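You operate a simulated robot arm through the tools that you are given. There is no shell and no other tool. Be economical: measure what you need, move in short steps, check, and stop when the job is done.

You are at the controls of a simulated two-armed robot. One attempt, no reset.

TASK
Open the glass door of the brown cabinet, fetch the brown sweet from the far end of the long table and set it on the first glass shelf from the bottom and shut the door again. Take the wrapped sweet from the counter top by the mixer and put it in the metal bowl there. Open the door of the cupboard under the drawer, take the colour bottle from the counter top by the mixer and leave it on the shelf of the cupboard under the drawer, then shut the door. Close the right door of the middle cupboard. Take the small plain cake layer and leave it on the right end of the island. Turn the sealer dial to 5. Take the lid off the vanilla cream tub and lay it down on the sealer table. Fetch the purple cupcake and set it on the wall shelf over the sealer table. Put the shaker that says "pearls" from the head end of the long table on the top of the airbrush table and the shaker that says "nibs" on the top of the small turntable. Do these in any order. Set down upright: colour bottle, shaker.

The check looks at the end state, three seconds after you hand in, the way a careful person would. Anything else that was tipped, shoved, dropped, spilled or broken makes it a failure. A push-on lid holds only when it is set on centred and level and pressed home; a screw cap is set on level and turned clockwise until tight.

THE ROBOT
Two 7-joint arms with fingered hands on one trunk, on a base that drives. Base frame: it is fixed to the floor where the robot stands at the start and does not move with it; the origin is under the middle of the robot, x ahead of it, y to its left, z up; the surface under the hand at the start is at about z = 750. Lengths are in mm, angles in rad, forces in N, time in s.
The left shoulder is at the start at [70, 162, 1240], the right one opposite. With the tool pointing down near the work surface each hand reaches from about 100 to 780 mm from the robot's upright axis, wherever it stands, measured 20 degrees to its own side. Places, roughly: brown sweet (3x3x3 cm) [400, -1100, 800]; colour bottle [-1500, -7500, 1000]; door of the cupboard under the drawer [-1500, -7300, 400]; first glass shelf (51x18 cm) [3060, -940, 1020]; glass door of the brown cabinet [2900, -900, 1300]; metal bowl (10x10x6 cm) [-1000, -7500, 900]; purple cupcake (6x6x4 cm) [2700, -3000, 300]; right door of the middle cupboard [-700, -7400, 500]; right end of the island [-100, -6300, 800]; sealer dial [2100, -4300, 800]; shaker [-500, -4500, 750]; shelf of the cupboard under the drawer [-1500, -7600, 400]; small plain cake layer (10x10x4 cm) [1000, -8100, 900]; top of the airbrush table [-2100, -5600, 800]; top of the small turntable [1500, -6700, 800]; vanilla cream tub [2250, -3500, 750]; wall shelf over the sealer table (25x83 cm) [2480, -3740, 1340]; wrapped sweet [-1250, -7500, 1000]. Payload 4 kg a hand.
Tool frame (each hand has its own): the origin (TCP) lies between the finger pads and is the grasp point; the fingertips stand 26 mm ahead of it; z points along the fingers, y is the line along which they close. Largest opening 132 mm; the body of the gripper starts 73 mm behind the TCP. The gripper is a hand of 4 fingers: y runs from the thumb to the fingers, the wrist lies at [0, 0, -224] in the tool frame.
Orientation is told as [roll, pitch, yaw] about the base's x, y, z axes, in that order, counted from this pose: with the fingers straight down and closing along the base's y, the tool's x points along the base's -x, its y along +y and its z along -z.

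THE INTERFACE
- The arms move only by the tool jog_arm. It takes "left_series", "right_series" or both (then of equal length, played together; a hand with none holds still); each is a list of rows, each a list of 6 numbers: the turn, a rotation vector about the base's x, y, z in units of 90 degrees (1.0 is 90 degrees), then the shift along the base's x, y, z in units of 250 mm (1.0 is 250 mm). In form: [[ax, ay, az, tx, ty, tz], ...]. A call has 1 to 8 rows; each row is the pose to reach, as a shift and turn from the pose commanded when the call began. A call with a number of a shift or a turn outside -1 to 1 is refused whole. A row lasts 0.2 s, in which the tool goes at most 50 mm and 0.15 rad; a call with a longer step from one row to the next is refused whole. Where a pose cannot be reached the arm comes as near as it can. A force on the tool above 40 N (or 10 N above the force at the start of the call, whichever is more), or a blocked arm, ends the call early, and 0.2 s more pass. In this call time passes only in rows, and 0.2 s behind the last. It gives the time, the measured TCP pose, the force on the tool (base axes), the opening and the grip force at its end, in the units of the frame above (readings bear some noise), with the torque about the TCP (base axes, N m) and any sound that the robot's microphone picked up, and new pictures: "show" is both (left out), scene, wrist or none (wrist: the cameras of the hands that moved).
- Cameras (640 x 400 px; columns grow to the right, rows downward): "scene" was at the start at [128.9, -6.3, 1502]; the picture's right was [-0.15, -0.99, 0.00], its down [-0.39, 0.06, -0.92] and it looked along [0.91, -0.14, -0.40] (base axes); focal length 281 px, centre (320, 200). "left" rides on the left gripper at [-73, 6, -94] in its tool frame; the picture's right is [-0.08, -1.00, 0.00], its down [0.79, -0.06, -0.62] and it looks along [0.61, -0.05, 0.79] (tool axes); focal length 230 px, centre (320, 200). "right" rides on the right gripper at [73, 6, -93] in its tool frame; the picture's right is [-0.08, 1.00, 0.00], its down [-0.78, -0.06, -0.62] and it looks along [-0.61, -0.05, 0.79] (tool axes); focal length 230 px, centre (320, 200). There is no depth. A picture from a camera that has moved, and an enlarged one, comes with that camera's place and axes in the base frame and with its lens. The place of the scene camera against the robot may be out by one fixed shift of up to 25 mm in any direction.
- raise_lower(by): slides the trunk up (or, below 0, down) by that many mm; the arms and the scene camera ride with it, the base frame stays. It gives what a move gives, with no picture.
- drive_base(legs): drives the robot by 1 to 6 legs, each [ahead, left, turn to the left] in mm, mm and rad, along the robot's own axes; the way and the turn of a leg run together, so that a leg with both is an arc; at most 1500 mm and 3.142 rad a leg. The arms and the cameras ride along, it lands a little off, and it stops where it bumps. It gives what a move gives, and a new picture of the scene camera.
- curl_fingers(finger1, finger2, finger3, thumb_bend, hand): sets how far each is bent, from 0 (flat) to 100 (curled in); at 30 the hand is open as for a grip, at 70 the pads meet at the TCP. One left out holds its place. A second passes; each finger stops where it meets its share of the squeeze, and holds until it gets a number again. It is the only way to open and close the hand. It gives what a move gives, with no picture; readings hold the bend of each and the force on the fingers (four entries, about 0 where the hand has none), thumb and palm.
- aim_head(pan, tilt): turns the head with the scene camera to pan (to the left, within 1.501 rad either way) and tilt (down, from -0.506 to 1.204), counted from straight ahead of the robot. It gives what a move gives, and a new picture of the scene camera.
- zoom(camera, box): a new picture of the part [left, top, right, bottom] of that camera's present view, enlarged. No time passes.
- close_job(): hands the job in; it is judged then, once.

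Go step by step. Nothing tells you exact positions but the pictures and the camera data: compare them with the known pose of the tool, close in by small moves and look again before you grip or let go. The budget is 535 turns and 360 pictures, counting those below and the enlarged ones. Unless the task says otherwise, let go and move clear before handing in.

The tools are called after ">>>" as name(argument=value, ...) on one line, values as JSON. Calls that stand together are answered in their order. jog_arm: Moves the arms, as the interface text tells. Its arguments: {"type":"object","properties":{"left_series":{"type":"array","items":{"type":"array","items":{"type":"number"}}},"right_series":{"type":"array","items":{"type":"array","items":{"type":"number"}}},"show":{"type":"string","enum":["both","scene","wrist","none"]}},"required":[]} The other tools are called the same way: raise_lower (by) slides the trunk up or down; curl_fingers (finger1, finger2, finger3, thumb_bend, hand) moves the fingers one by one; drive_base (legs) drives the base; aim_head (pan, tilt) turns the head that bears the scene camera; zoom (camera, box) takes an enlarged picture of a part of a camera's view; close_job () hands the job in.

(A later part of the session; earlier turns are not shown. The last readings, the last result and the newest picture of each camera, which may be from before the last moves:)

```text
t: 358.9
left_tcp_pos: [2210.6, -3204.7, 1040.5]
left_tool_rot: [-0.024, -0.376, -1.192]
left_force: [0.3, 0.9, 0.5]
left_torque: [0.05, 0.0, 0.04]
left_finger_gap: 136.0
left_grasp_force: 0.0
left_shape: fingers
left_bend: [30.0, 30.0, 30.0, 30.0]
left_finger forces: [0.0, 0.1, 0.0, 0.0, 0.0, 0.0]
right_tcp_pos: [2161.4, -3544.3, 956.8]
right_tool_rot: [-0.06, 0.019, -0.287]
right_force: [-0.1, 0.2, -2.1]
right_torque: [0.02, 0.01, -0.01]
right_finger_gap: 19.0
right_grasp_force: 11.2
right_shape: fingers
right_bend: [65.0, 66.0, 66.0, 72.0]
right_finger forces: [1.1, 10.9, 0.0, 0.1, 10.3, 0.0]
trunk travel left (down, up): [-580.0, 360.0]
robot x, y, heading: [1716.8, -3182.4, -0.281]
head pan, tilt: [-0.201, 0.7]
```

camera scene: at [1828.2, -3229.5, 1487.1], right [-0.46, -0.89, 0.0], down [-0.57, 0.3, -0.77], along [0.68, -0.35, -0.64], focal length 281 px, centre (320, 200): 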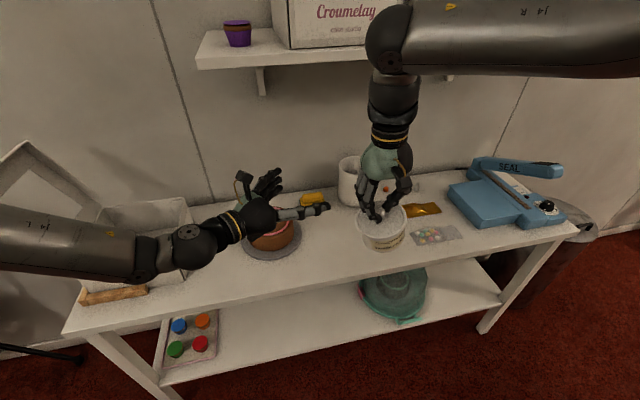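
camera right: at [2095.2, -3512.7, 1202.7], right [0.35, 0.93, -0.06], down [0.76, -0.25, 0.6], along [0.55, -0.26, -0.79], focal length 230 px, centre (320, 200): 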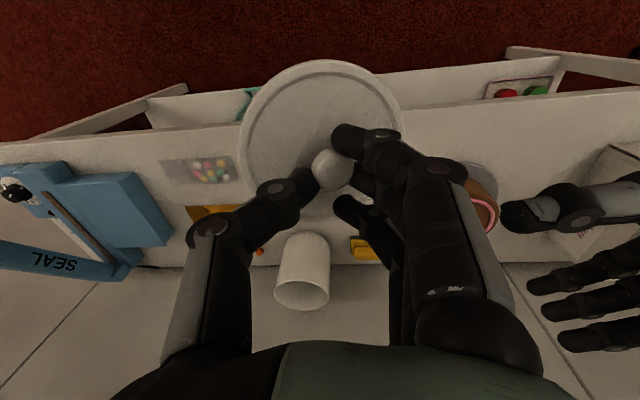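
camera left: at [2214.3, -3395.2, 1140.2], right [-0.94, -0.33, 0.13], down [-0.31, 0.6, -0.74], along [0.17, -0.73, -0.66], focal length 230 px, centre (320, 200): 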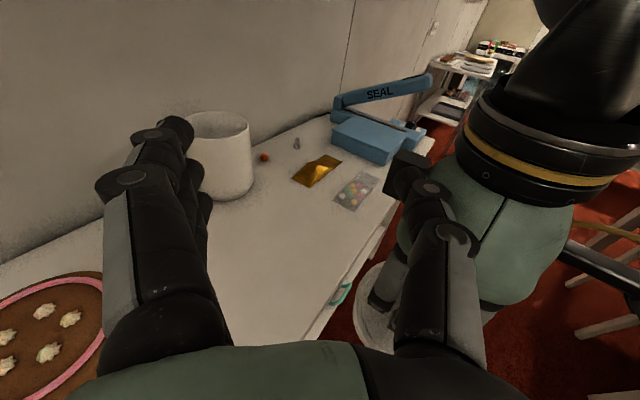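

>>> jog_arm(left_series=[[0.06, 0.02, 0.05, -0.08, 0.05, 0.05], [0.12, 0.04, 0.1, -0.16, 0.1, 0.1], [0.18, 0.06, 0.16, -0.24, 0.15, 0.15], [0.22, 0.08, 0.23, -0.32, 0.2, 0.2], [0.22, 0.08, 0.31, -0.4, 0.25, 0.24], [0.22, 0.08, 0.39, -0.45, 0.3, 0.24], [0.2, 0.08, 0.47, -0.5, 0.34, 0.24]], show="none")

>>> drive_base(legs=[[215, 15, 0]])

>>> raise_lower(by=-68)

```text
t: 360.5
left_tcp_pos: [2086.2, -3117.2, 1101.8]
left_tool_rot: [0.094, -0.068, -0.469]
left_force: [0.5, 0.5, -0.6]
left_torque: [-0.02, -0.02, 0.02]
left_finger_gap: 135.8
left_grasp_force: 0.2
left_shape: fingers
left_bend: [30.0, 30.0, 30.0, 30.0]
left_finger forces: [0.0, 0.1, 0.0, 0.1, 0.0, 0.0]
right_tcp_pos: [2160.8, -3544.0, 957.1]
right_tool_rot: [-0.062, 0.016, -0.287]
right_force: [-0.4, 0.8, -2.8]
right_torque: [0.04, -0.07, 0.03]
right_finger_gap: 19.2
right_grasp_force: 11.0
right_shape: fingers
right_bend: [65.0, 66.0, 66.0, 72.0]
right_finger forces: [1.0, 10.7, 0.1, 0.1, 10.2, 0.1]
trunk travel left (down, up): [-580.0, 360.0]
robot x, y, heading: [1719.1, -3185.1, -0.283]
head pan, tilt: [-0.201, 0.7]
```

```text
t: 362.2
left_tcp_pos: [2296.2, -3164.6, 1100.4]
left_tool_rot: [0.093, -0.066, -0.476]
left_force: [-0.6, -0.2, -0.2]
left_torque: [0.01, -0.02, -0.02]
left_finger_gap: 135.9
left_grasp_force: 0.1
left_shape: fingers
left_bend: [30.0, 30.0, 30.0, 30.0]
left_finger forces: [0.1, 0.0, 0.1, 0.1, 0.0, 0.0]
right_tcp_pos: [2369.9, -3590.1, 957.9]
right_tool_rot: [-0.062, 0.019, -0.286]
right_force: [-0.3, -0.2, -2.3]
right_torque: [0.02, 0.0, 0.03]
right_finger_gap: 19.2
right_grasp_force: 11.0
right_shape: fingers
right_bend: [65.0, 66.0, 66.0, 72.0]
right_finger forces: [1.1, 10.7, 0.1, 0.1, 10.3, 0.0]
trunk travel left (down, up): [-580.0, 360.0]
robot x, y, heading: [1930.7, -3224.2, -0.281]
head pan, tilt: [-0.201, 0.7]
camera scene: at [2038.4, -3275.4, 1337.1], right [-0.46, -0.89, 0.0], down [-0.57, 0.3, -0.76], along [0.68, -0.36, -0.64], focal length 281 px, centre (320, 200)
```

scene: 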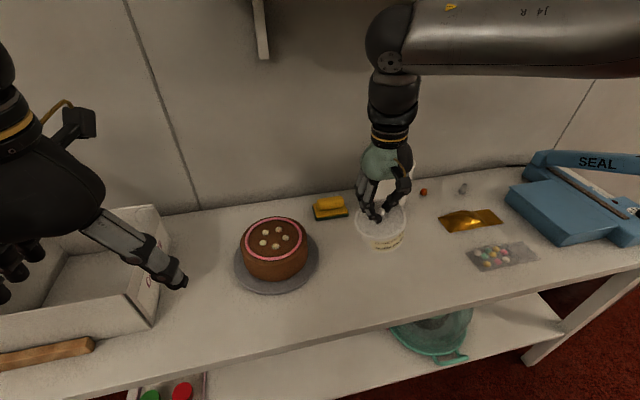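

```text
t: 363.2
left_tcp_pos: [2296.5, -3163.9, 1033.4]
left_tool_rot: [0.094, -0.065, -0.475]
left_force: [0.2, -0.6, -0.4]
left_torque: [0.01, -0.02, 0.01]
left_finger_gap: 135.9
left_grasp_force: 0.0
left_shape: fingers
left_bend: [30.0, 30.0, 30.0, 30.0]
left_finger forces: [0.0, 0.1, 0.0, 0.0, 0.0, 0.0]
right_tcp_pos: [2370.4, -3591.3, 888.7]
right_tool_rot: [-0.06, 0.019, -0.285]
right_force: [0.6, -1.3, -0.7]
right_torque: [0.01, -0.01, 0.01]
right_finger_gap: 19.2
right_grasp_force: 11.0
right_shape: fingers
right_bend: [65.0, 66.0, 66.0, 72.0]
right_finger forces: [1.0, 10.7, 0.0, 0.1, 10.3, 0.1]
trunk travel left (down, up): [-512.0, 428.0]
robot x, y, heading: [1929.3, -3228.5, -0.283]
head pan, tilt: [-0.201, 0.7]
```

>>> raise_lower(by=-8)

>>> jog_arm(left_series=[[0, 0, -0.09, 0.03, -0.11, 0], [0, 0, -0.18, 0.06, -0.22, 0], [0, 0, -0.27, 0.09, -0.33, 0], [0, 0, -0.36, 0.12, -0.44, 0], [0, 0, -0.45, 0.15, -0.55, 0], [0, 0, -0.54, 0.18, -0.66, 0], [0, 0, -0.63, 0.21, -0.77, 0], [0, 0, -0.71, 0.25, -0.9, 0]], show="none")

>>> jog_arm(left_series=[[-0.09, 0.003, 0, 0.01, -0.05, -0.02], [-0.18, 0.006, 0, 0.02, -0.1, -0.05], [-0.27, 0.009, 0, 0.03, -0.15, -0.1], [-0.36, 0.012, 0, 0.04, -0.2, -0.15], [-0.45, 0.015, 0, 0.05, -0.25, -0.2], [-0.5, 0.017, 0, 0.06, -0.3, -0.25]], show="both")

```text
t: 363.8
left_tcp_pos: [2295.6, -3165.3, 1026.9]
left_tool_rot: [0.094, -0.067, -0.475]
left_force: [0.3, -0.7, -0.7]
left_torque: [-0.03, 0.02, -0.03]
left_finger_gap: 135.8
left_grasp_force: 0.0
left_shape: fingers
left_bend: [30.0, 30.0, 30.0, 30.0]
left_finger forces: [0.1, 0.0, 0.0, 0.0, 0.0, 0.0]
right_tcp_pos: [2369.1, -3589.8, 883.2]
right_tool_rot: [-0.061, 0.013, -0.287]
right_force: [-0.6, -5.5, 18.0]
right_torque: [0.02, 0.03, 0.05]
right_finger_gap: 19.3
right_grasp_force: 15.4
right_shape: fingers
right_bend: [66.0, 68.0, 66.0, 73.0]
right_finger forces: [0.8, 10.5, 0.1, 0.1, 19.8, 0.0]
trunk travel left (down, up): [-504.0, 436.0]
robot x, y, heading: [1933.2, -3228.8, -0.286]
head pan, tilt: [-0.201, 0.7]
```

```text
t: 365.6
left_tcp_pos: [2357.6, -3391.0, 1025.8]
left_tool_rot: [0.097, -0.065, -1.591]
left_force: [-0.2, -0.1, 0.0]
left_torque: [0.02, -0.04, 0.01]
left_finger_gap: 135.9
left_grasp_force: 0.1
left_shape: fingers
left_bend: [30.0, 30.0, 30.0, 30.0]
left_finger forces: [0.1, 0.0, 0.0, 0.0, 0.1, 0.0]
right_tcp_pos: [2369.2, -3591.2, 881.7]
right_tool_rot: [-0.059, 0.018, -0.29]
right_force: [0.4, -7.7, 22.0]
right_torque: [0.0, 0.03, 0.0]
right_finger_gap: 19.2
right_grasp_force: 17.9
right_shape: fingers
right_bend: [66.0, 69.0, 66.0, 74.0]
right_finger forces: [0.4, 11.2, 0.0, 0.0, 23.0, 0.0]
trunk travel left (down, up): [-504.0, 436.0]
robot x, y, heading: [1928.9, -3230.0, -0.282]
head pan, tilt: [-0.201, 0.7]
```

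```text
t: 367.0
left_tcp_pos: [2375.2, -3465.3, 964.8]
left_tool_rot: [0.079, -0.854, -1.582]
left_force: [-0.5, -0.3, 0.0]
left_torque: [-0.02, 0.02, 0.0]
left_finger_gap: 136.0
left_grasp_force: 0.0
left_shape: fingers
left_bend: [30.0, 30.0, 30.0, 30.0]
left_finger forces: [0.0, 0.0, 0.0, 0.1, 0.0, 0.1]
right_tcp_pos: [2368.7, -3590.4, 880.9]
right_tool_rot: [-0.062, 0.018, -0.285]
right_force: [0.0, -7.1, 20.2]
right_torque: [-0.03, 0.03, -0.01]
right_finger_gap: 19.0
right_grasp_force: 16.6
right_shape: fingers
right_bend: [66.0, 69.0, 66.0, 74.0]
right_finger forces: [0.4, 11.3, 0.0, 0.0, 22.1, 0.0]
trunk travel left (down, up): [-504.0, 436.0]
robot x, y, heading: [1928.3, -3229.4, -0.281]
head pan, tilt: [-0.201, 0.7]
camera scene: at [2036.8, -3275.2, 1261.4], right [-0.46, -0.89, 0.0], down [-0.57, 0.3, -0.77], along [0.68, -0.36, -0.64], focal length 281 px, centre (320, 200)
camera left: at [2371.6, -3440.9, 1081.5], right [-1.0, -0.1, 0.01], down [-0.1, 0.98, -0.19], along [0.01, -0.19, -0.98], focal length 230 px, centre (320, 200)
```

scene: 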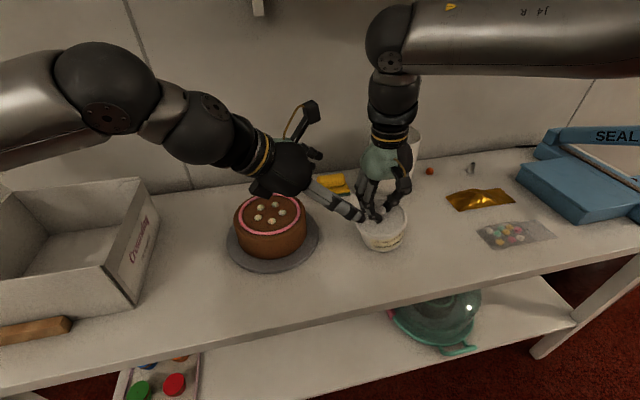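
left: 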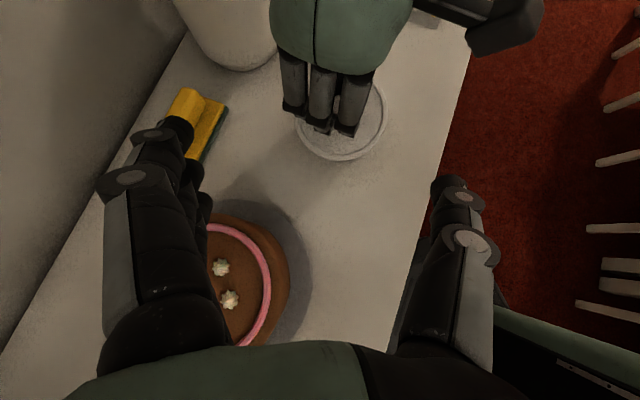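

The left hand lines up well, but its camera would hit the right fingers. I lift the tub 100 mm with the right arm and make the left hand more horizontal.

>>> jog_arm(right_series=[[0, 0, 0, 0, 0, 0.1], [0, 0, 0, 0, 0.0, 0.2], [0, 0, 0, 0, 0.0, 0.3], [0, 0, 0, 0, 0, 0.4]], left_series=[[-0.08, 0.003, 0, 0, 0, 0.0], [-0.16, 0.006, 0, 0, 0, 0], [-0.24, 0.009, 0, 0, 0.0, 0], [-0.28, 0.01, 0, 0, 0, 0]], show="both")

```text
t: 368.0
left_tcp_pos: [2371.4, -3465.5, 963.4]
left_tool_rot: [0.044, -1.291, -1.554]
left_force: [0.6, 0.3, -0.6]
left_torque: [-0.02, 0.01, 0.0]
left_finger_gap: 135.9
left_grasp_force: 0.2
left_shape: fingers
left_bend: [30.0, 30.0, 30.0, 30.0]
left_finger forces: [0.1, 0.0, 0.0, 0.0, 0.0, 0.0]
right_tcp_pos: [2337.4, -3601.6, 960.1]
right_tool_rot: [-0.05, 0.012, -0.287]
right_force: [-0.4, -0.3, -2.6]
right_torque: [-0.04, 0.01, 0.01]
right_finger_gap: 19.5
right_grasp_force: 11.3
right_shape: fingers
right_bend: [65.0, 67.0, 66.0, 73.0]
right_finger forces: [1.4, 10.8, 0.1, 0.0, 10.8, 0.1]
right hand out of reach, approached as far as the arm can: row 1, 2, 3, 4
trunk travel left (down, up): [-504.0, 436.0]
robot x, y, heading: [1924.2, -3228.3, -0.284]
head pan, tilt: [-0.201, 0.7]
camera scene: at [2036.7, -3275.4, 1261.2], right [-0.46, -0.89, 0.0], down [-0.57, 0.3, -0.77], along [0.68, -0.36, -0.64], focal length 281 px, centre (320, 200)
camera right: at [2271.4, -3571.2, 1054.2], right [0.35, 0.93, -0.05], down [0.75, -0.25, 0.61], along [0.56, -0.26, -0.79], focal length 230 px, centre (320, 200)
camera left: at [2371.8, -3393.4, 1059.3], right [-0.99, -0.08, 0.06], down [-0.1, 0.8, -0.59], along [0.0, -0.59, -0.81], focal length 230 px, centre (320, 200)
```

scene: 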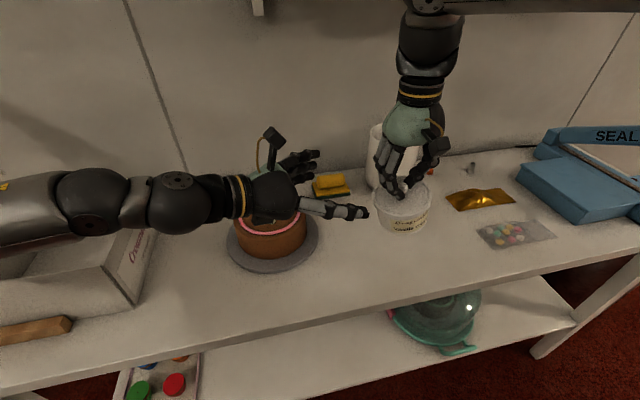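
right: 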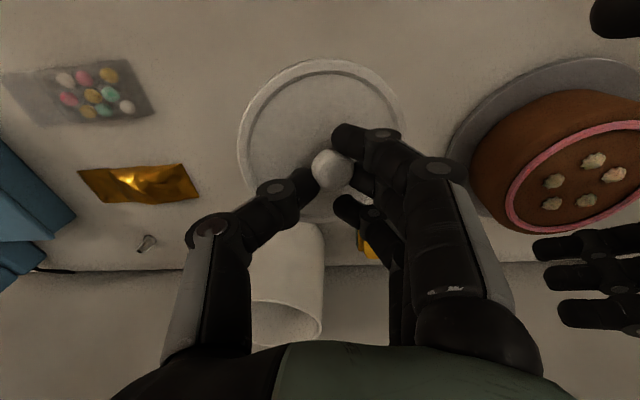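
left: 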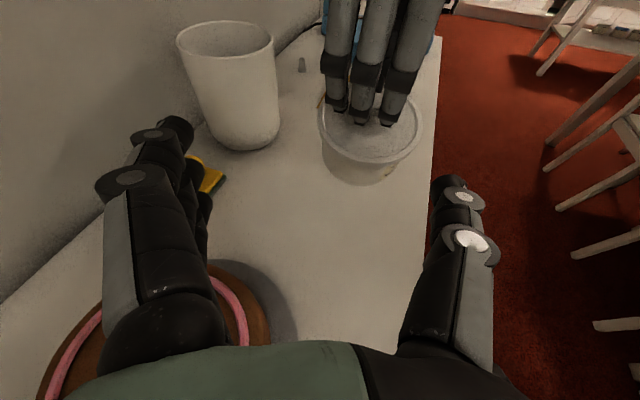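

>>> jog_arm(left_series=[[0, 0, 0, -0.06, -0.06, -0.06], [0, 0, 0, -0.12, -0.14, -0.14], [0, 0, 0, -0.13, -0.24, -0.22], [0, 0, 0, -0.13, -0.34, -0.3], [0, 0, 0, -0.13, -0.44, -0.34]], show="both")

```text
t: 369.2
left_tcp_pos: [2342.7, -3575.1, 877.6]
left_tool_rot: [0.038, -1.292, -1.545]
left_force: [0.0, -0.1, 0.2]
left_torque: [0.0, 0.0, 0.04]
left_finger_gap: 136.0
left_grasp_force: 0.1
left_shape: fingers
left_bend: [30.0, 30.0, 30.0, 30.0]
left_finger forces: [0.0, 0.1, 0.1, 0.1, 0.0, 0.0]
right_tcp_pos: [2340.1, -3603.6, 957.9]
right_tool_rot: [-0.05, 0.01, -0.286]
right_force: [0.0, -0.7, -2.6]
right_torque: [-0.01, 0.0, 0.0]
right_finger_gap: 19.1
right_grasp_force: 11.6
right_shape: fingers
right_bend: [65.0, 67.0, 66.0, 73.0]
right_finger forces: [1.4, 10.8, 0.0, 0.1, 10.8, 0.1]
trunk travel left (down, up): [-504.0, 436.0]
robot x, y, heading: [1927.9, -3230.6, -0.286]
head pan, tilt: [-0.201, 0.7]
camera scene: at [2038.8, -3276.3, 1261.0], right [-0.46, -0.89, 0.0], down [-0.57, 0.3, -0.76], along [0.68, -0.35, -0.64], focal length 281 px, centre (320, 200)
camera left: at [2340.7, -3503.6, 974.4], right [-0.99, -0.08, 0.06], down [-0.11, 0.8, -0.58], along [0.0, -0.59, -0.81], focal length 230 px, centre (320, 200)
```

scene: 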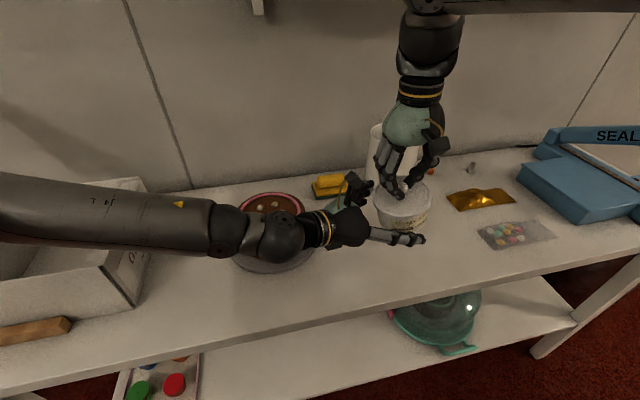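
left: 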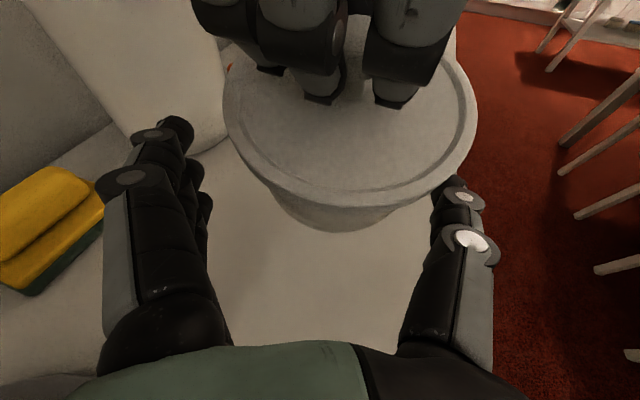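

>>> jog_arm(left_series=[[0, 0, 0, -0.005, -0.05, -0.03], [0, 0, 0, -0.01, -0.085, -0.04]], show="none")

>>> curl_fingers(hand="left", finger1=55, finger2=55, finger3=55, thumb_bend=55)

>>> zoom(camera="scene", box=[320, 140, 480, 260])

```text
t: 369.8
left_tcp_pos: [2340.4, -3595.3, 869.6]
left_tool_rot: [0.04, -1.291, -1.544]
left_force: [0.1, 0.0, 0.0]
left_torque: [0.01, 0.0, 0.02]
left_finger_gap: 135.9
left_grasp_force: 0.1
left_shape: fingers
left_bend: [30.0, 30.0, 30.0, 30.0]
left_finger forces: [0.0, 0.1, 0.0, 0.0, 0.0, 0.0]
right_tcp_pos: [2338.6, -3601.3, 959.7]
right_tool_rot: [-0.049, 0.01, -0.287]
right_force: [0.0, -1.0, -2.5]
right_torque: [0.0, -0.02, -0.04]
right_finger_gap: 19.1
right_grasp_force: 11.5
right_shape: fingers
right_bend: [65.0, 67.0, 66.0, 73.0]
right_finger forces: [1.3, 10.8, 0.1, 0.0, 10.8, 0.1]
trunk travel left (down, up): [-504.0, 436.0]
robot x, y, heading: [1927.6, -3230.0, -0.287]
head pan, tilt: [-0.201, 0.7]
```

```text
t: 370.8
left_tcp_pos: [2340.1, -3594.8, 868.0]
left_tool_rot: [0.036, -1.29, -1.544]
left_force: [1.1, -1.0, -0.9]
left_torque: [0.05, 0.12, -0.01]
left_finger_gap: 86.9
left_grasp_force: 14.7
left_shape: fingers
left_bend: [47.0, 48.0, 55.0, 49.0]
left_finger forces: [7.8, 7.1, 0.1, 0.0, 14.6, 0.0]
right_tcp_pos: [2339.4, -3601.6, 959.0]
right_tool_rot: [-0.051, 0.01, -0.285]
right_force: [-0.1, 0.7, 1.0]
right_torque: [0.05, -0.08, 0.06]
right_finger_gap: 19.2
right_grasp_force: 12.6
right_shape: fingers
right_bend: [65.0, 67.0, 66.0, 73.0]
right_finger forces: [1.5, 11.2, 1.2, 0.0, 11.0, 0.1]
trunk travel left (down, up): [-504.0, 436.0]
robot x, y, heading: [1925.4, -3226.5, -0.283]
head pan, tilt: [-0.201, 0.7]
```

```text
3.33 times, centred on (400, 200) of scene
camera zoom: at [2038.4, -3275.5, 1261.1], right [-0.46, -0.89, 0.0], down [-0.57, 0.3, -0.76], along [0.68, -0.36, -0.64], focal length 937 px, centre (53, 200)
```

zoom: 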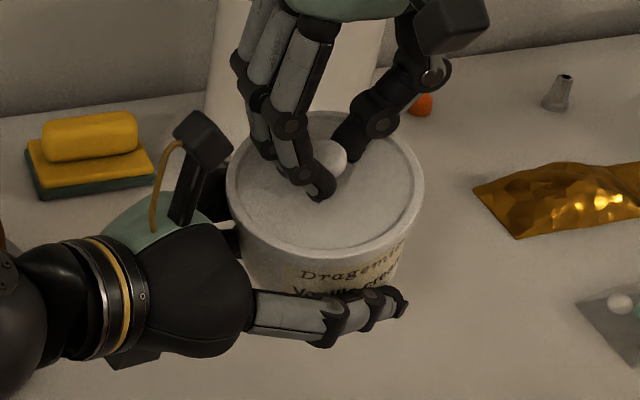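

>>> curl_fingers(hand="left", finger1=66, finger2=66, thumb_bend=64)

>>> curl_fingers(hand="right", finger2=90, thumb_bend=88)

>>> jog_arm(right_series=[[0, 0, 0, 0, 0, 0.04], [0, 0, 0, 0, 0, 0.1], [0, 0, 0, 0, 0, 0.2], [0, 0, 0, 0, 0, 0.3]], show="scene")

```text
t: 371.8
left_tcp_pos: [2338.2, -3594.9, 867.9]
left_tool_rot: [0.037, -1.291, -1.544]
left_force: [-4.1, -2.3, -3.6]
left_torque: [0.09, -0.08, -0.05]
left_finger_gap: 86.3
left_grasp_force: 23.2
left_shape: fingers
left_bend: [46.0, 48.0, 55.0, 53.0]
left_finger forces: [10.4, 10.9, 0.0, 0.1, 25.6, 0.0]
right_tcp_pos: [2339.7, -3603.1, 959.8]
right_tool_rot: [-0.048, 0.01, -0.286]
right_force: [3.3, 2.1, 4.6]
right_torque: [0.09, -0.23, -0.01]
right_finger_gap: 19.3
right_grasp_force: 14.4
right_shape: fingers
right_bend: [65.0, 67.0, 66.0, 73.0]
right_finger forces: [1.4, 11.8, 3.6, 0.1, 11.2, 0.1]
trunk travel left (down, up): [-504.0, 436.0]
robot x, y, heading: [1930.5, -3229.8, -0.285]
head pan, tilt: [-0.201, 0.7]
```

```text
t: 372.8
left_tcp_pos: [2339.2, -3593.7, 868.8]
left_tool_rot: [0.037, -1.292, -1.545]
left_force: [-2.0, -1.5, -3.2]
left_torque: [-0.06, 0.25, -0.16]
left_finger_gap: 86.3
left_grasp_force: 24.6
left_shape: fingers
left_bend: [47.0, 48.0, 55.0, 53.0]
left_finger forces: [11.8, 12.6, 0.0, 0.0, 24.1, 0.0]
right_tcp_pos: [2340.1, -3603.1, 958.1]
right_tool_rot: [-0.051, 0.01, -0.288]
right_force: [1.6, 1.4, 3.2]
right_torque: [0.24, -0.4, 0.1]
right_finger_gap: 18.7
right_grasp_force: 20.4
right_shape: fingers
right_bend: [63.0, 63.0, 66.0, 76.0]
right_finger forces: [3.5, 11.6, 11.6, 0.0, 14.6, 0.0]
trunk travel left (down, up): [-504.0, 436.0]
robot x, y, heading: [1926.9, -3227.4, -0.281]
head pan, tilt: [-0.201, 0.7]
```

```text
t: 373.8
left_tcp_pos: [2339.7, -3594.7, 868.1]
left_tool_rot: [0.04, -1.288, -1.545]
left_force: [-5.8, -3.3, -13.3]
left_torque: [0.3, -0.29, -0.01]
left_finger_gap: 50.0
left_grasp_force: 6.8
left_shape: fingers
left_bend: [56.0, 58.0, 55.0, 59.0]
left_finger forces: [0.0, 0.1, 0.0, 0.1, 13.7, 0.0]
right_tcp_pos: [2308.7, -3610.6, 998.8]
right_tool_rot: [-0.053, 0.007, -0.287]
right_force: [6.3, 5.1, 11.6]
right_torque: [0.44, -0.85, 0.03]
right_finger_gap: 19.0
right_grasp_force: 25.6
right_shape: fingers
right_bend: [62.0, 62.0, 68.0, 78.0]
right_finger forces: [5.0, 12.8, 17.5, 0.0, 14.6, 0.0]
right hand out of reach, approached as far as the arm can: row 1, 2, 3, 4
trunk travel left (down, up): [-504.0, 436.0]
robot x, y, heading: [1927.6, -3231.7, -0.284]
head pan, tilt: [-0.201, 0.7]
heard: snap
camera scene: at [2037.8, -3275.2, 1261.1], right [-0.46, -0.89, 0.0], down [-0.57, 0.3, -0.77], along [0.68, -0.36, -0.64], focal length 281 px, centre (320, 200)
```

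scene: 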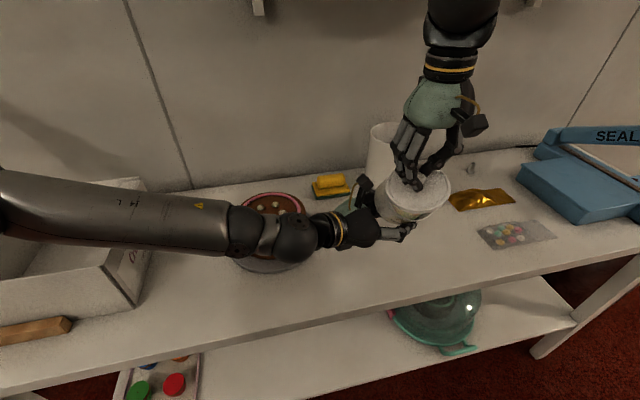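

>>> zoom(camera="scene", box=[320, 140, 480, 260])

>>> zoom(camera="left", box=[0, 0, 640, 400])

```text
3.33 times, centred on (400, 200) of scene
camera zoom: at [2037.8, -3275.2, 1261.1], right [-0.46, -0.89, 0.0], down [-0.57, 0.3, -0.77], along [0.68, -0.36, -0.64], focal length 937 px, centre (53, 200)
```

zoom: 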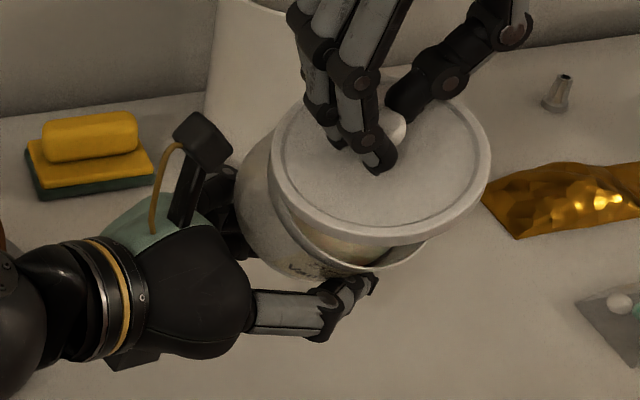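

```text
1.00 times, centred on (320, 200) of left (not enlarged: the box is as wide or as high as the picture)
camera zoom: at [2337.6, -3523.3, 964.4], right [-0.99, -0.08, 0.06], down [-0.1, 0.81, -0.58], along [0.0, -0.59, -0.81], focal length 230 px, centre (320, 200)
```

zoom: 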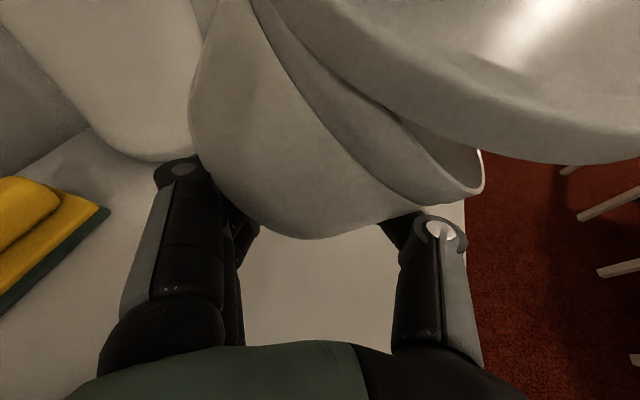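

The lid has snapped loose but the tub sits tilted between the hands. I shift right away from the cake and lower both toward the table to keep it safe.

>>> drive_base(legs=[[0, -75, 0]])

>>> raise_lower(by=-60)

>>> zoom(camera="scene", box=[320, 140, 480, 260])

```text
t: 374.8
left_tcp_pos: [2319.2, -3666.5, 867.9]
left_tool_rot: [0.039, -1.291, -1.546]
left_force: [-7.5, -4.5, -16.2]
left_torque: [0.33, -0.42, -0.02]
left_finger_gap: 49.9
left_grasp_force: 8.2
left_shape: fingers
left_bend: [56.0, 58.0, 55.0, 59.0]
left_finger forces: [0.0, 0.1, 0.1, 0.1, 15.5, 0.1]
right_tcp_pos: [2288.6, -3681.6, 996.5]
right_tool_rot: [-0.052, 0.01, -0.285]
right_force: [7.1, 3.6, 13.7]
right_torque: [0.47, -0.96, 0.03]
right_finger_gap: 19.3
right_grasp_force: 27.4
right_shape: fingers
right_bend: [61.0, 62.0, 69.0, 78.0]
right_finger forces: [4.6, 13.5, 20.9, 0.0, 15.0, 0.0]
trunk travel left (down, up): [-504.0, 436.0]
robot x, y, heading: [1906.1, -3304.0, -0.286]
head pan, tilt: [-0.201, 0.7]
camera scene: at [2017.5, -3347.5, 1261.0], right [-0.46, -0.89, 0.0], down [-0.57, 0.3, -0.76], along [0.68, -0.35, -0.64], focal length 281 px, centre (320, 200)
```

scene: 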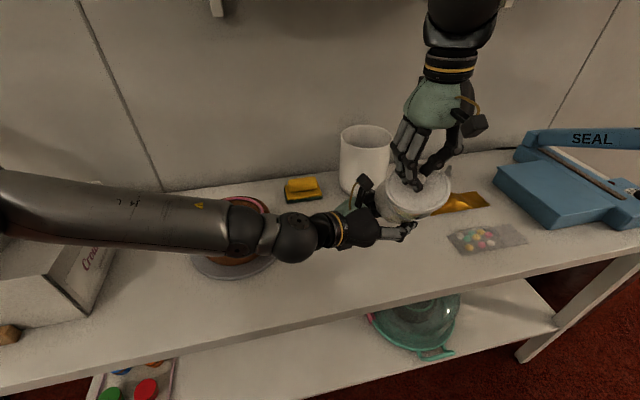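

```text
t: 375.8
left_tcp_pos: [2316.1, -3665.8, 814.4]
left_tool_rot: [0.052, -1.302, -1.563]
left_force: [-7.0, -8.5, 11.8]
left_torque: [-0.51, -1.59, -0.24]
left_finger_gap: 51.4
left_grasp_force: 27.7
left_shape: fingers
left_bend: [56.0, 58.0, 55.0, 59.0]
left_finger forces: [2.5, 0.0, 33.3, 0.0, 18.6, 0.0]
right_tcp_pos: [2286.3, -3679.6, 940.2]
right_tool_rot: [-0.052, 0.004, -0.285]
right_force: [7.9, 4.9, 20.1]
right_torque: [0.47, -1.24, 0.09]
right_finger_gap: 19.1
right_grasp_force: 29.9
right_shape: fingers
right_bend: [61.0, 62.0, 71.0, 78.0]
right_finger forces: [5.3, 12.5, 26.7, 0.1, 15.4, 0.1]
trunk travel left (down, up): [-444.0, 496.0]
robot x, y, heading: [1908.1, -3299.4, -0.283]
head pan, tilt: [-0.201, 0.7]
```

```text
3.33 times, centred on (400, 200) of scene
camera zoom: at [2015.3, -3344.7, 1202.0], right [-0.46, -0.89, 0.0], down [-0.57, 0.3, -0.77], along [0.68, -0.36, -0.64], focal length 937 px, centre (53, 200)
```

zoom: 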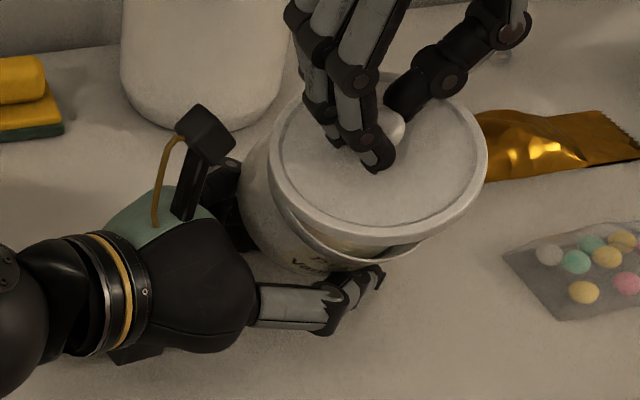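

>>> raise_lower(by=15)

>>> curl_fingers(hand="left", finger3=100)

>>> raise_lower(by=-35)

>>> zoom(camera="scene", box=[320, 140, 480, 260])

```text
t: 376.5
left_tcp_pos: [2317.5, -3663.5, 819.5]
left_tool_rot: [0.033, -1.284, -1.541]
left_force: [-3.7, -3.2, -11.5]
left_torque: [0.23, -0.22, 0.0]
left_finger_gap: 47.0
left_grasp_force: 5.2
left_shape: fingers
left_bend: [56.0, 58.0, 55.0, 60.0]
left_finger forces: [0.0, 0.0, 0.0, 0.0, 11.0, 0.1]
right_tcp_pos: [2288.3, -3682.7, 952.6]
right_tool_rot: [-0.052, 0.011, -0.285]
right_force: [4.5, 4.1, 9.3]
right_torque: [0.41, -0.62, 0.03]
right_finger_gap: 18.9
right_grasp_force: 24.9
right_shape: fingers
right_bend: [61.0, 62.0, 68.0, 78.0]
right_finger forces: [4.2, 13.8, 15.8, 0.0, 15.3, 0.0]
trunk travel left (down, up): [-459.0, 481.0]
robot x, y, heading: [1902.8, -3299.4, -0.287]
head pan, tilt: [-0.201, 0.7]
```

```text
t: 377.5
left_tcp_pos: [2318.4, -3664.7, 822.4]
left_tool_rot: [0.037, -1.291, -1.543]
left_force: [-5.4, -3.4, -15.1]
left_torque: [0.29, -0.31, -0.06]
left_finger_gap: 48.1
left_grasp_force: 6.9
left_shape: fingers
left_bend: [56.0, 58.0, 100.0, 60.0]
left_finger forces: [0.0, 0.0, 0.0, 0.0, 13.6, 0.0]
right_tcp_pos: [2288.2, -3681.8, 953.1]
right_tool_rot: [-0.052, 0.008, -0.285]
right_force: [6.5, 4.2, 12.2]
right_torque: [0.42, -0.78, 0.05]
right_finger_gap: 19.3
right_grasp_force: 25.8
right_shape: fingers
right_bend: [61.0, 62.0, 69.0, 78.0]
right_finger forces: [4.4, 13.6, 18.7, 0.0, 15.3, 0.0]
trunk travel left (down, up): [-459.0, 481.0]
robot x, y, heading: [1908.3, -3299.9, -0.284]
head pan, tilt: [-0.201, 0.7]
```

```text
t: 378.4
left_tcp_pos: [2320.6, -3667.5, 803.6]
left_tool_rot: [0.049, -1.319, -1.554]
left_force: [-0.8, -0.9, 9.6]
left_torque: [1.21, 0.18, -0.25]
left_finger_gap: 55.4
left_grasp_force: 31.7
left_shape: fingers
left_bend: [56.0, 58.0, 100.0, 59.0]
left_finger forces: [10.0, 0.0, 35.9, 0.0, 17.8, 0.1]
right_tcp_pos: [2291.4, -3679.2, 923.1]
right_tool_rot: [-0.049, -0.004, -0.281]
right_force: [4.4, 3.0, 25.0]
right_torque: [0.42, -1.25, 0.28]
right_finger_gap: 18.6
right_grasp_force: 34.0
right_shape: fingers
right_bend: [62.0, 63.0, 72.0, 77.0]
right_finger forces: [4.2, 11.7, 35.1, 0.0, 17.2, 0.0]
trunk travel left (down, up): [-426.0, 514.0]
robot x, y, heading: [1907.0, -3299.5, -0.282]
head pan, tilt: [-0.201, 0.7]
stopped: the force on the tool passed its limit at 43 N (the readings are from after the stop); the commanded pose is now the measured one
```

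```text
3.33 times, centred on (400, 200) of scene
camera zoom: at [2016.9, -3344.3, 1182.4], right [-0.46, -0.89, 0.0], down [-0.57, 0.3, -0.77], along [0.68, -0.36, -0.64], focal length 937 px, centre (53, 200)
```

zoom: 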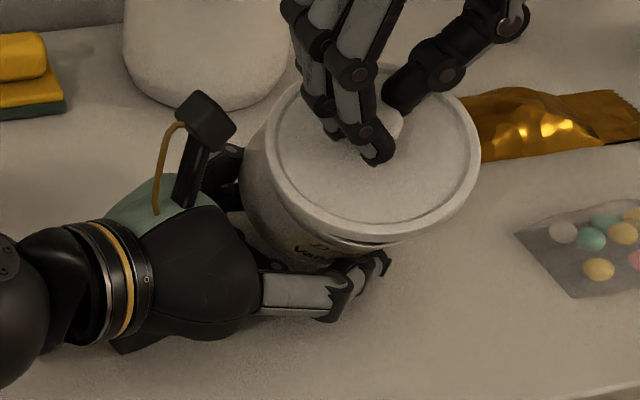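

>>> curl_fingers(hand="left", finger1=46, finger2=46, thumb_bend=46)

>>> zoom(camera="scene", box=[320, 140, 480, 260])

>>> zoom(camera="left", box=[0, 0, 640, 400])

```text
t: 379.4
left_tcp_pos: [2319.5, -3667.2, 803.5]
left_tool_rot: [0.054, -1.317, -1.557]
left_force: [0.2, 3.6, 22.5]
left_torque: [0.84, -0.09, -0.05]
left_finger_gap: 86.8
left_grasp_force: 14.9
left_shape: fingers
left_bend: [46.0, 46.0, 100.0, 45.0]
left_finger forces: [0.0, 0.0, 26.5, 0.0, 3.5, 0.0]
right_tcp_pos: [2288.2, -3680.3, 921.8]
right_tool_rot: [-0.052, 0.004, -0.283]
right_force: [2.4, 0.8, 1.7]
right_torque: [0.1, -0.13, -0.01]
right_finger_gap: 18.3
right_grasp_force: 20.3
right_shape: fingers
right_bend: [62.0, 61.0, 66.0, 80.0]
right_finger forces: [4.7, 13.9, 5.6, 0.1, 16.4, 0.0]
trunk travel left (down, up): [-426.0, 514.0]
robot x, y, heading: [1910.8, -3299.2, -0.28]
head pan, tilt: [-0.201, 0.7]
```

```text
3.33 times, centred on (400, 200) of scene
camera zoom: at [2016.2, -3344.5, 1182.6], right [-0.46, -0.89, 0.0], down [-0.57, 0.3, -0.77], along [0.68, -0.36, -0.64], focal length 937 px, centre (53, 200)
```

zoom: 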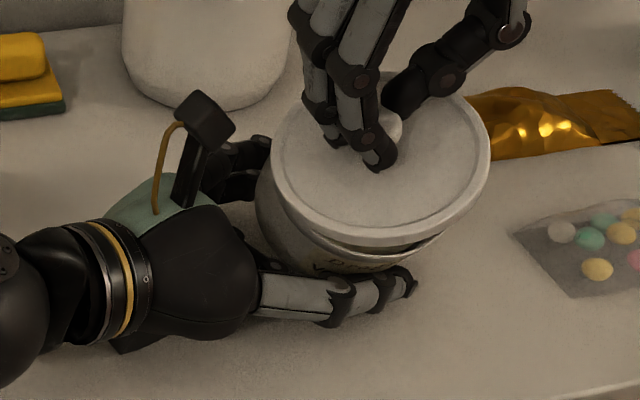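

```text
1.00 times, centred on (320, 200) of left (not enlarged: the box is as wide or as high as the picture)
camera zoom: at [2317.7, -3594.0, 898.4], right [-0.99, -0.08, 0.06], down [-0.1, 0.79, -0.61], along [0.0, -0.61, -0.79], focal length 230 px, centre (320, 200)
```

zoom: 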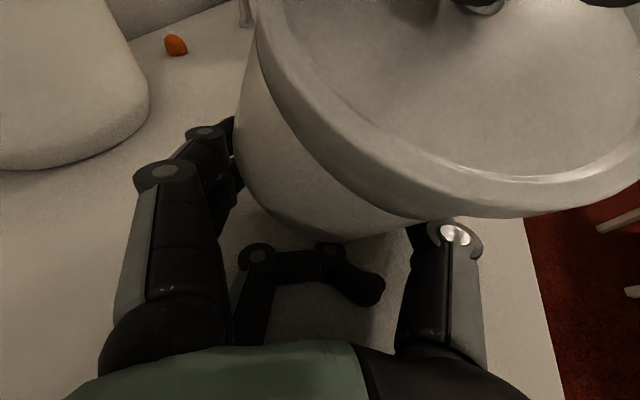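

>>> jog_arm(right_series=[[0, 0, 0, 0.03, 0, -0.04], [0, 0, 0, 0.06, 0.0, -0.08]], show="none")

>>> zoom(camera="scene", box=[320, 140, 480, 260])

```text
t: 380.0
left_tcp_pos: [2319.2, -3667.6, 803.3]
left_tool_rot: [0.049, -1.319, -1.556]
left_force: [-0.1, 5.1, 23.4]
left_torque: [0.85, -0.09, -0.25]
left_finger_gap: 90.8
left_grasp_force: 22.9
left_shape: fingers
left_bend: [45.0, 46.0, 100.0, 44.0]
left_finger forces: [0.6, 0.0, 39.7, 0.0, 5.0, 0.0]
right_tcp_pos: [2303.7, -3680.5, 902.3]
right_tool_rot: [-0.053, 0.001, -0.282]
right_force: [4.3, -1.4, 7.7]
right_torque: [0.06, -0.47, 0.05]
right_finger_gap: 18.4
right_grasp_force: 24.0
right_shape: fingers
right_bend: [62.0, 60.0, 67.0, 80.0]
right_finger forces: [5.3, 13.3, 11.2, 0.0, 19.2, 0.1]
trunk travel left (down, up): [-426.0, 514.0]
robot x, y, heading: [1905.7, -3299.2, -0.28]
head pan, tilt: [-0.201, 0.7]
```

```text
3.33 times, centred on (400, 200) of scene
camera zoom: at [2016.1, -3344.2, 1182.7], right [-0.46, -0.89, 0.0], down [-0.57, 0.3, -0.77], along [0.68, -0.36, -0.64], focal length 937 px, centre (53, 200)
```

zoom: 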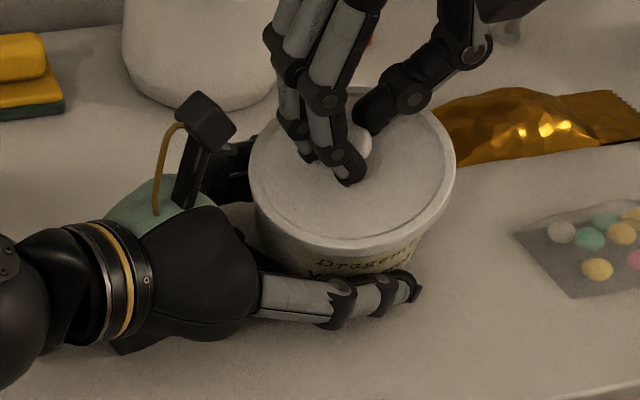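

>>> curl_fingers(hand="left", finger1=34, finger2=34, thumb_bend=34)

>>> jog_arm(left_series=[[0, 0, 0, 0, 0.08, 0.02], [0, 0, 0, 0, 0.2, 0.04], [0, 0, 0, 0, 0.34, 0.06], [0, 0, 0, 0.0, 0.5, 0.1]], show="scene")

>>> zoom(camera="scene", box=[320, 140, 480, 260])

```text
t: 381.0
left_tcp_pos: [2318.3, -3667.2, 803.4]
left_tool_rot: [0.049, -1.32, -1.554]
left_force: [3.1, 3.5, 25.0]
left_torque: [0.74, 0.05, -0.05]
left_finger_gap: 123.0
left_grasp_force: 11.9
left_shape: fingers
left_bend: [34.0, 34.0, 100.0, 34.0]
left_finger forces: [0.0, 0.0, 24.8, 0.0, 0.0, 0.0]
right_tcp_pos: [2303.0, -3679.8, 900.3]
right_tool_rot: [-0.053, 0.004, -0.284]
right_force: [-0.5, 0.2, 0.5]
right_torque: [0.01, -0.05, -0.01]
right_finger_gap: 18.2
right_grasp_force: 18.4
right_shape: fingers
right_bend: [62.0, 60.0, 65.0, 81.0]
right_finger forces: [4.6, 13.8, 1.3, 0.0, 16.9, 0.0]
trunk travel left (down, up): [-426.0, 514.0]
robot x, y, heading: [1908.3, -3301.3, -0.279]
head pan, tilt: [-0.201, 0.7]
```

```text
t: 382.0
left_tcp_pos: [2319.7, -3541.6, 827.2]
left_tool_rot: [0.047, -1.311, -1.555]
left_force: [0.3, 0.1, 0.4]
left_torque: [0.02, -0.01, 0.02]
left_finger_gap: 122.9
left_grasp_force: 0.0
left_shape: fingers
left_bend: [34.0, 34.0, 100.0, 34.0]
left_finger forces: [0.1, 0.0, 0.0, 0.1, 0.0, 0.1]
right_tcp_pos: [2303.5, -3680.8, 900.1]
right_tool_rot: [-0.054, 0.004, -0.283]
right_force: [-0.6, 0.4, -0.1]
right_torque: [-0.03, -0.02, 0.02]
right_finger_gap: 17.8
right_grasp_force: 18.5
right_shape: fingers
right_bend: [62.0, 60.0, 65.0, 81.0]
right_finger forces: [4.6, 13.7, 1.3, 0.0, 17.0, 0.0]
trunk travel left (down, up): [-426.0, 514.0]
robot x, y, heading: [1905.0, -3301.5, -0.28]
head pan, tilt: [-0.201, 0.7]
camera scene: at [2017.0, -3345.2, 1182.3], right [-0.46, -0.89, 0.0], down [-0.57, 0.3, -0.77], along [0.68, -0.36, -0.64], focal length 281 px, centre (320, 200)
```

scene: 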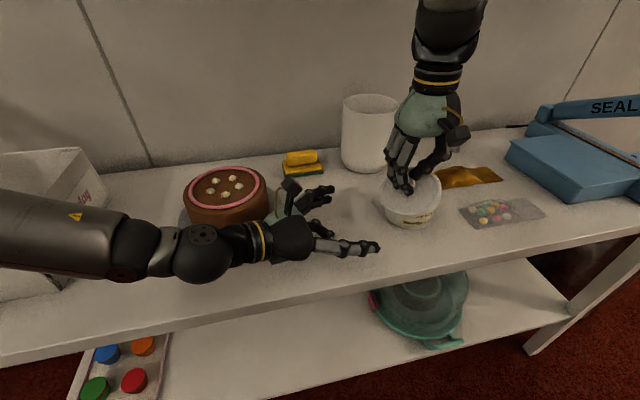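

```text
3.33 times, centred on (400, 200) of scene
camera zoom: at [2017.0, -3345.2, 1182.3], right [-0.46, -0.89, 0.0], down [-0.57, 0.3, -0.77], along [0.68, -0.36, -0.64], focal length 937 px, centre (53, 200)
```

zoom: 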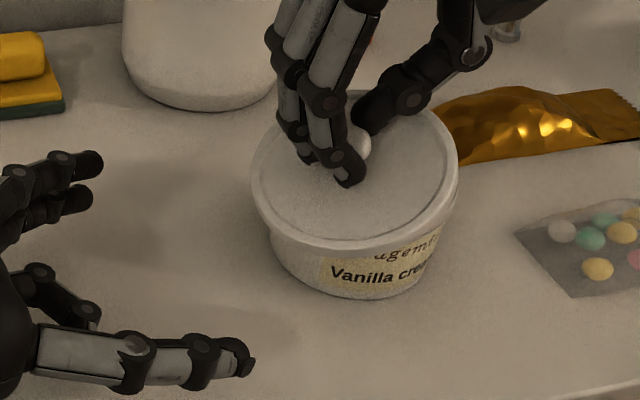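

The tub stands upright on the table; now I lift the loosened lid straight up with the trunk.

>>> raise_lower(by=50)

>>> zoom(camera="scene", box=[320, 140, 480, 260])

```text
t: 382.9
left_tcp_pos: [2319.9, -3543.1, 876.7]
left_tool_rot: [0.047, -1.313, -1.551]
left_force: [0.4, 0.1, 0.3]
left_torque: [-0.01, -0.02, -0.01]
left_finger_gap: 122.9
left_grasp_force: 0.1
left_shape: fingers
left_bend: [34.0, 34.0, 100.0, 34.0]
left_finger forces: [0.1, 0.1, 0.1, 0.1, 0.0, 0.1]
right_tcp_pos: [2303.9, -3681.5, 949.4]
right_tool_rot: [-0.05, 0.003, -0.284]
right_force: [0.0, -0.3, 0.3]
right_torque: [0.04, -0.02, 0.01]
right_finger_gap: 18.3
right_grasp_force: 18.3
right_shape: fingers
right_bend: [62.0, 60.0, 65.0, 81.0]
right_finger forces: [4.6, 13.8, 1.2, 0.1, 16.9, 0.0]
trunk travel left (down, up): [-476.0, 464.0]
robot x, y, heading: [1906.5, -3297.6, -0.284]
head pan, tilt: [-0.201, 0.7]
```

```text
3.33 times, centred on (400, 200) of scene
camera zoom: at [2017.9, -3346.4, 1232.1], right [-0.46, -0.89, 0.0], down [-0.57, 0.3, -0.76], along [0.68, -0.36, -0.64], focal length 937 px, centre (53, 200)
```

zoom: 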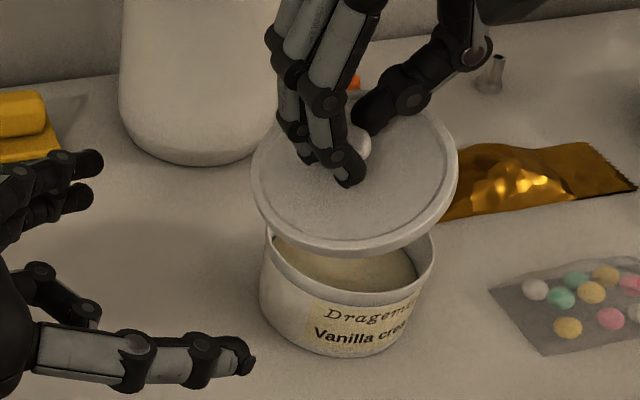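

The lid is off and the tub stands. I clear the left hand up, then move the lid to the free spot on the left.

>>> jog_arm(left_series=[[0.08, 0, 0, 0, 0.05, 0.16], [0.16, 0, 0, 0, 0.12, 0.32], [0.24, 0, 0, 0, 0.2, 0.48], [0.32, 0, 0, 0, 0.3, 0.64], [0.4, 0, 0, 0, 0.4, 0.78], [0.48, 0, 0, 0, 0.52, 0.9], [0.56, 0, 0, 0, 0.64, 0.98]], show="none")

>>> drive_base(legs=[[-14, 147, 0]])

>>> raise_lower(by=-125)

>>> zoom(camera="scene", box=[320, 140, 640, 340])

```text
t: 384.5
left_tcp_pos: [2319.1, -3384.2, 1120.8]
left_tool_rot: [0.062, -0.431, -1.565]
left_force: [0.6, -0.6, 0.3]
left_torque: [0.0, -0.04, 0.01]
left_finger_gap: 122.6
left_grasp_force: 0.0
left_shape: fingers
left_bend: [34.0, 34.0, 100.0, 34.0]
left_finger forces: [0.0, 0.0, 0.1, 0.0, 0.0, 0.0]
right_tcp_pos: [2303.2, -3681.9, 949.8]
right_tool_rot: [-0.05, 0.007, -0.284]
right_force: [0.0, -1.3, -0.5]
right_torque: [-0.02, -0.01, 0.02]
right_finger_gap: 18.2
right_grasp_force: 18.6
right_shape: fingers
right_bend: [62.0, 60.0, 65.0, 81.0]
right_finger forces: [4.7, 13.8, 1.3, 0.1, 16.9, 0.0]
trunk travel left (down, up): [-476.0, 464.0]
robot x, y, heading: [1904.8, -3298.3, -0.283]
head pan, tilt: [-0.201, 0.7]
```

```text
t: 385.9
left_tcp_pos: [2348.4, -3239.1, 1120.3]
left_tool_rot: [0.062, -0.434, -1.563]
left_force: [-0.2, -0.1, -0.5]
left_torque: [0.0, -0.04, -0.02]
left_finger_gap: 123.1
left_grasp_force: 0.1
left_shape: fingers
left_bend: [34.0, 34.0, 100.0, 34.0]
left_finger forces: [0.0, 0.0, 0.0, 0.0, 0.1, 0.1]
right_tcp_pos: [2333.2, -3535.8, 950.7]
right_tool_rot: [-0.049, 0.005, -0.283]
right_force: [-0.3, 0.2, 0.1]
right_torque: [0.02, 0.03, -0.01]
right_finger_gap: 18.0
right_grasp_force: 18.3
right_shape: fingers
right_bend: [62.0, 60.0, 65.0, 81.0]
right_finger forces: [4.7, 13.8, 1.4, 0.0, 17.0, 0.0]
trunk travel left (down, up): [-476.0, 464.0]
robot x, y, heading: [1932.3, -3153.9, -0.278]
head pan, tilt: [-0.201, 0.7]
camera scene: at [2045.5, -3200.4, 1232.2], right [-0.46, -0.89, 0.0], down [-0.57, 0.3, -0.76], along [0.68, -0.35, -0.64], focal length 281 px, centre (320, 200)
```

scene: 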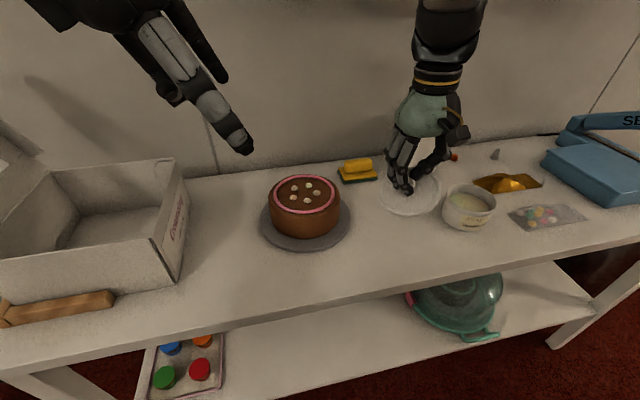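

```text
t: 387.4
left_tcp_pos: [2348.3, -3239.5, 995.7]
left_tool_rot: [0.063, -0.432, -1.563]
left_force: [-0.5, 0.1, 0.6]
left_torque: [0.04, -0.02, -0.02]
left_finger_gap: 122.8
left_grasp_force: 0.0
left_shape: fingers
left_bend: [34.0, 34.0, 100.0, 34.0]
left_finger forces: [0.0, 0.0, 0.0, 0.0, 0.1, 0.1]
right_tcp_pos: [2332.3, -3535.6, 824.7]
right_tool_rot: [-0.051, 0.006, -0.283]
right_force: [0.3, -3.2, 5.6]
right_torque: [0.27, -0.04, 0.0]
right_finger_gap: 15.8
right_grasp_force: 17.4
right_shape: fingers
right_bend: [64.0, 62.0, 66.0, 81.0]
right_finger forces: [5.1, 12.2, 0.1, 0.0, 17.0, 0.0]
trunk travel left (down, up): [-351.0, 589.0]
robot x, y, heading: [1934.4, -3149.9, -0.28]
head pan, tilt: [-0.201, 0.7]
```

```text
2.00 times, centred on (480, 240) of scene
camera zoom: at [2044.9, -3200.7, 1107.3], right [-0.46, -0.89, 0.0], down [-0.57, 0.3, -0.77], along [0.68, -0.35, -0.64], focal length 562 px, centre (0, 120)
```

zoom: 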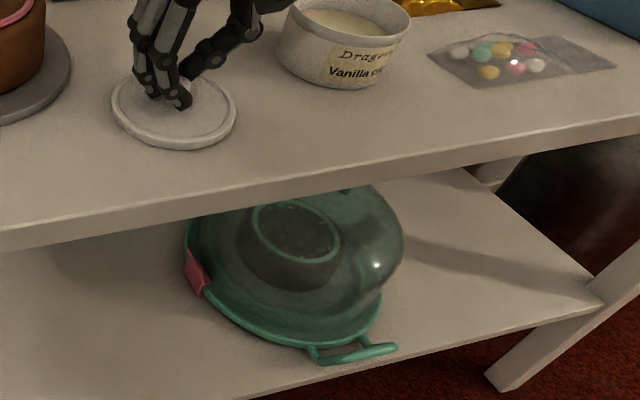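

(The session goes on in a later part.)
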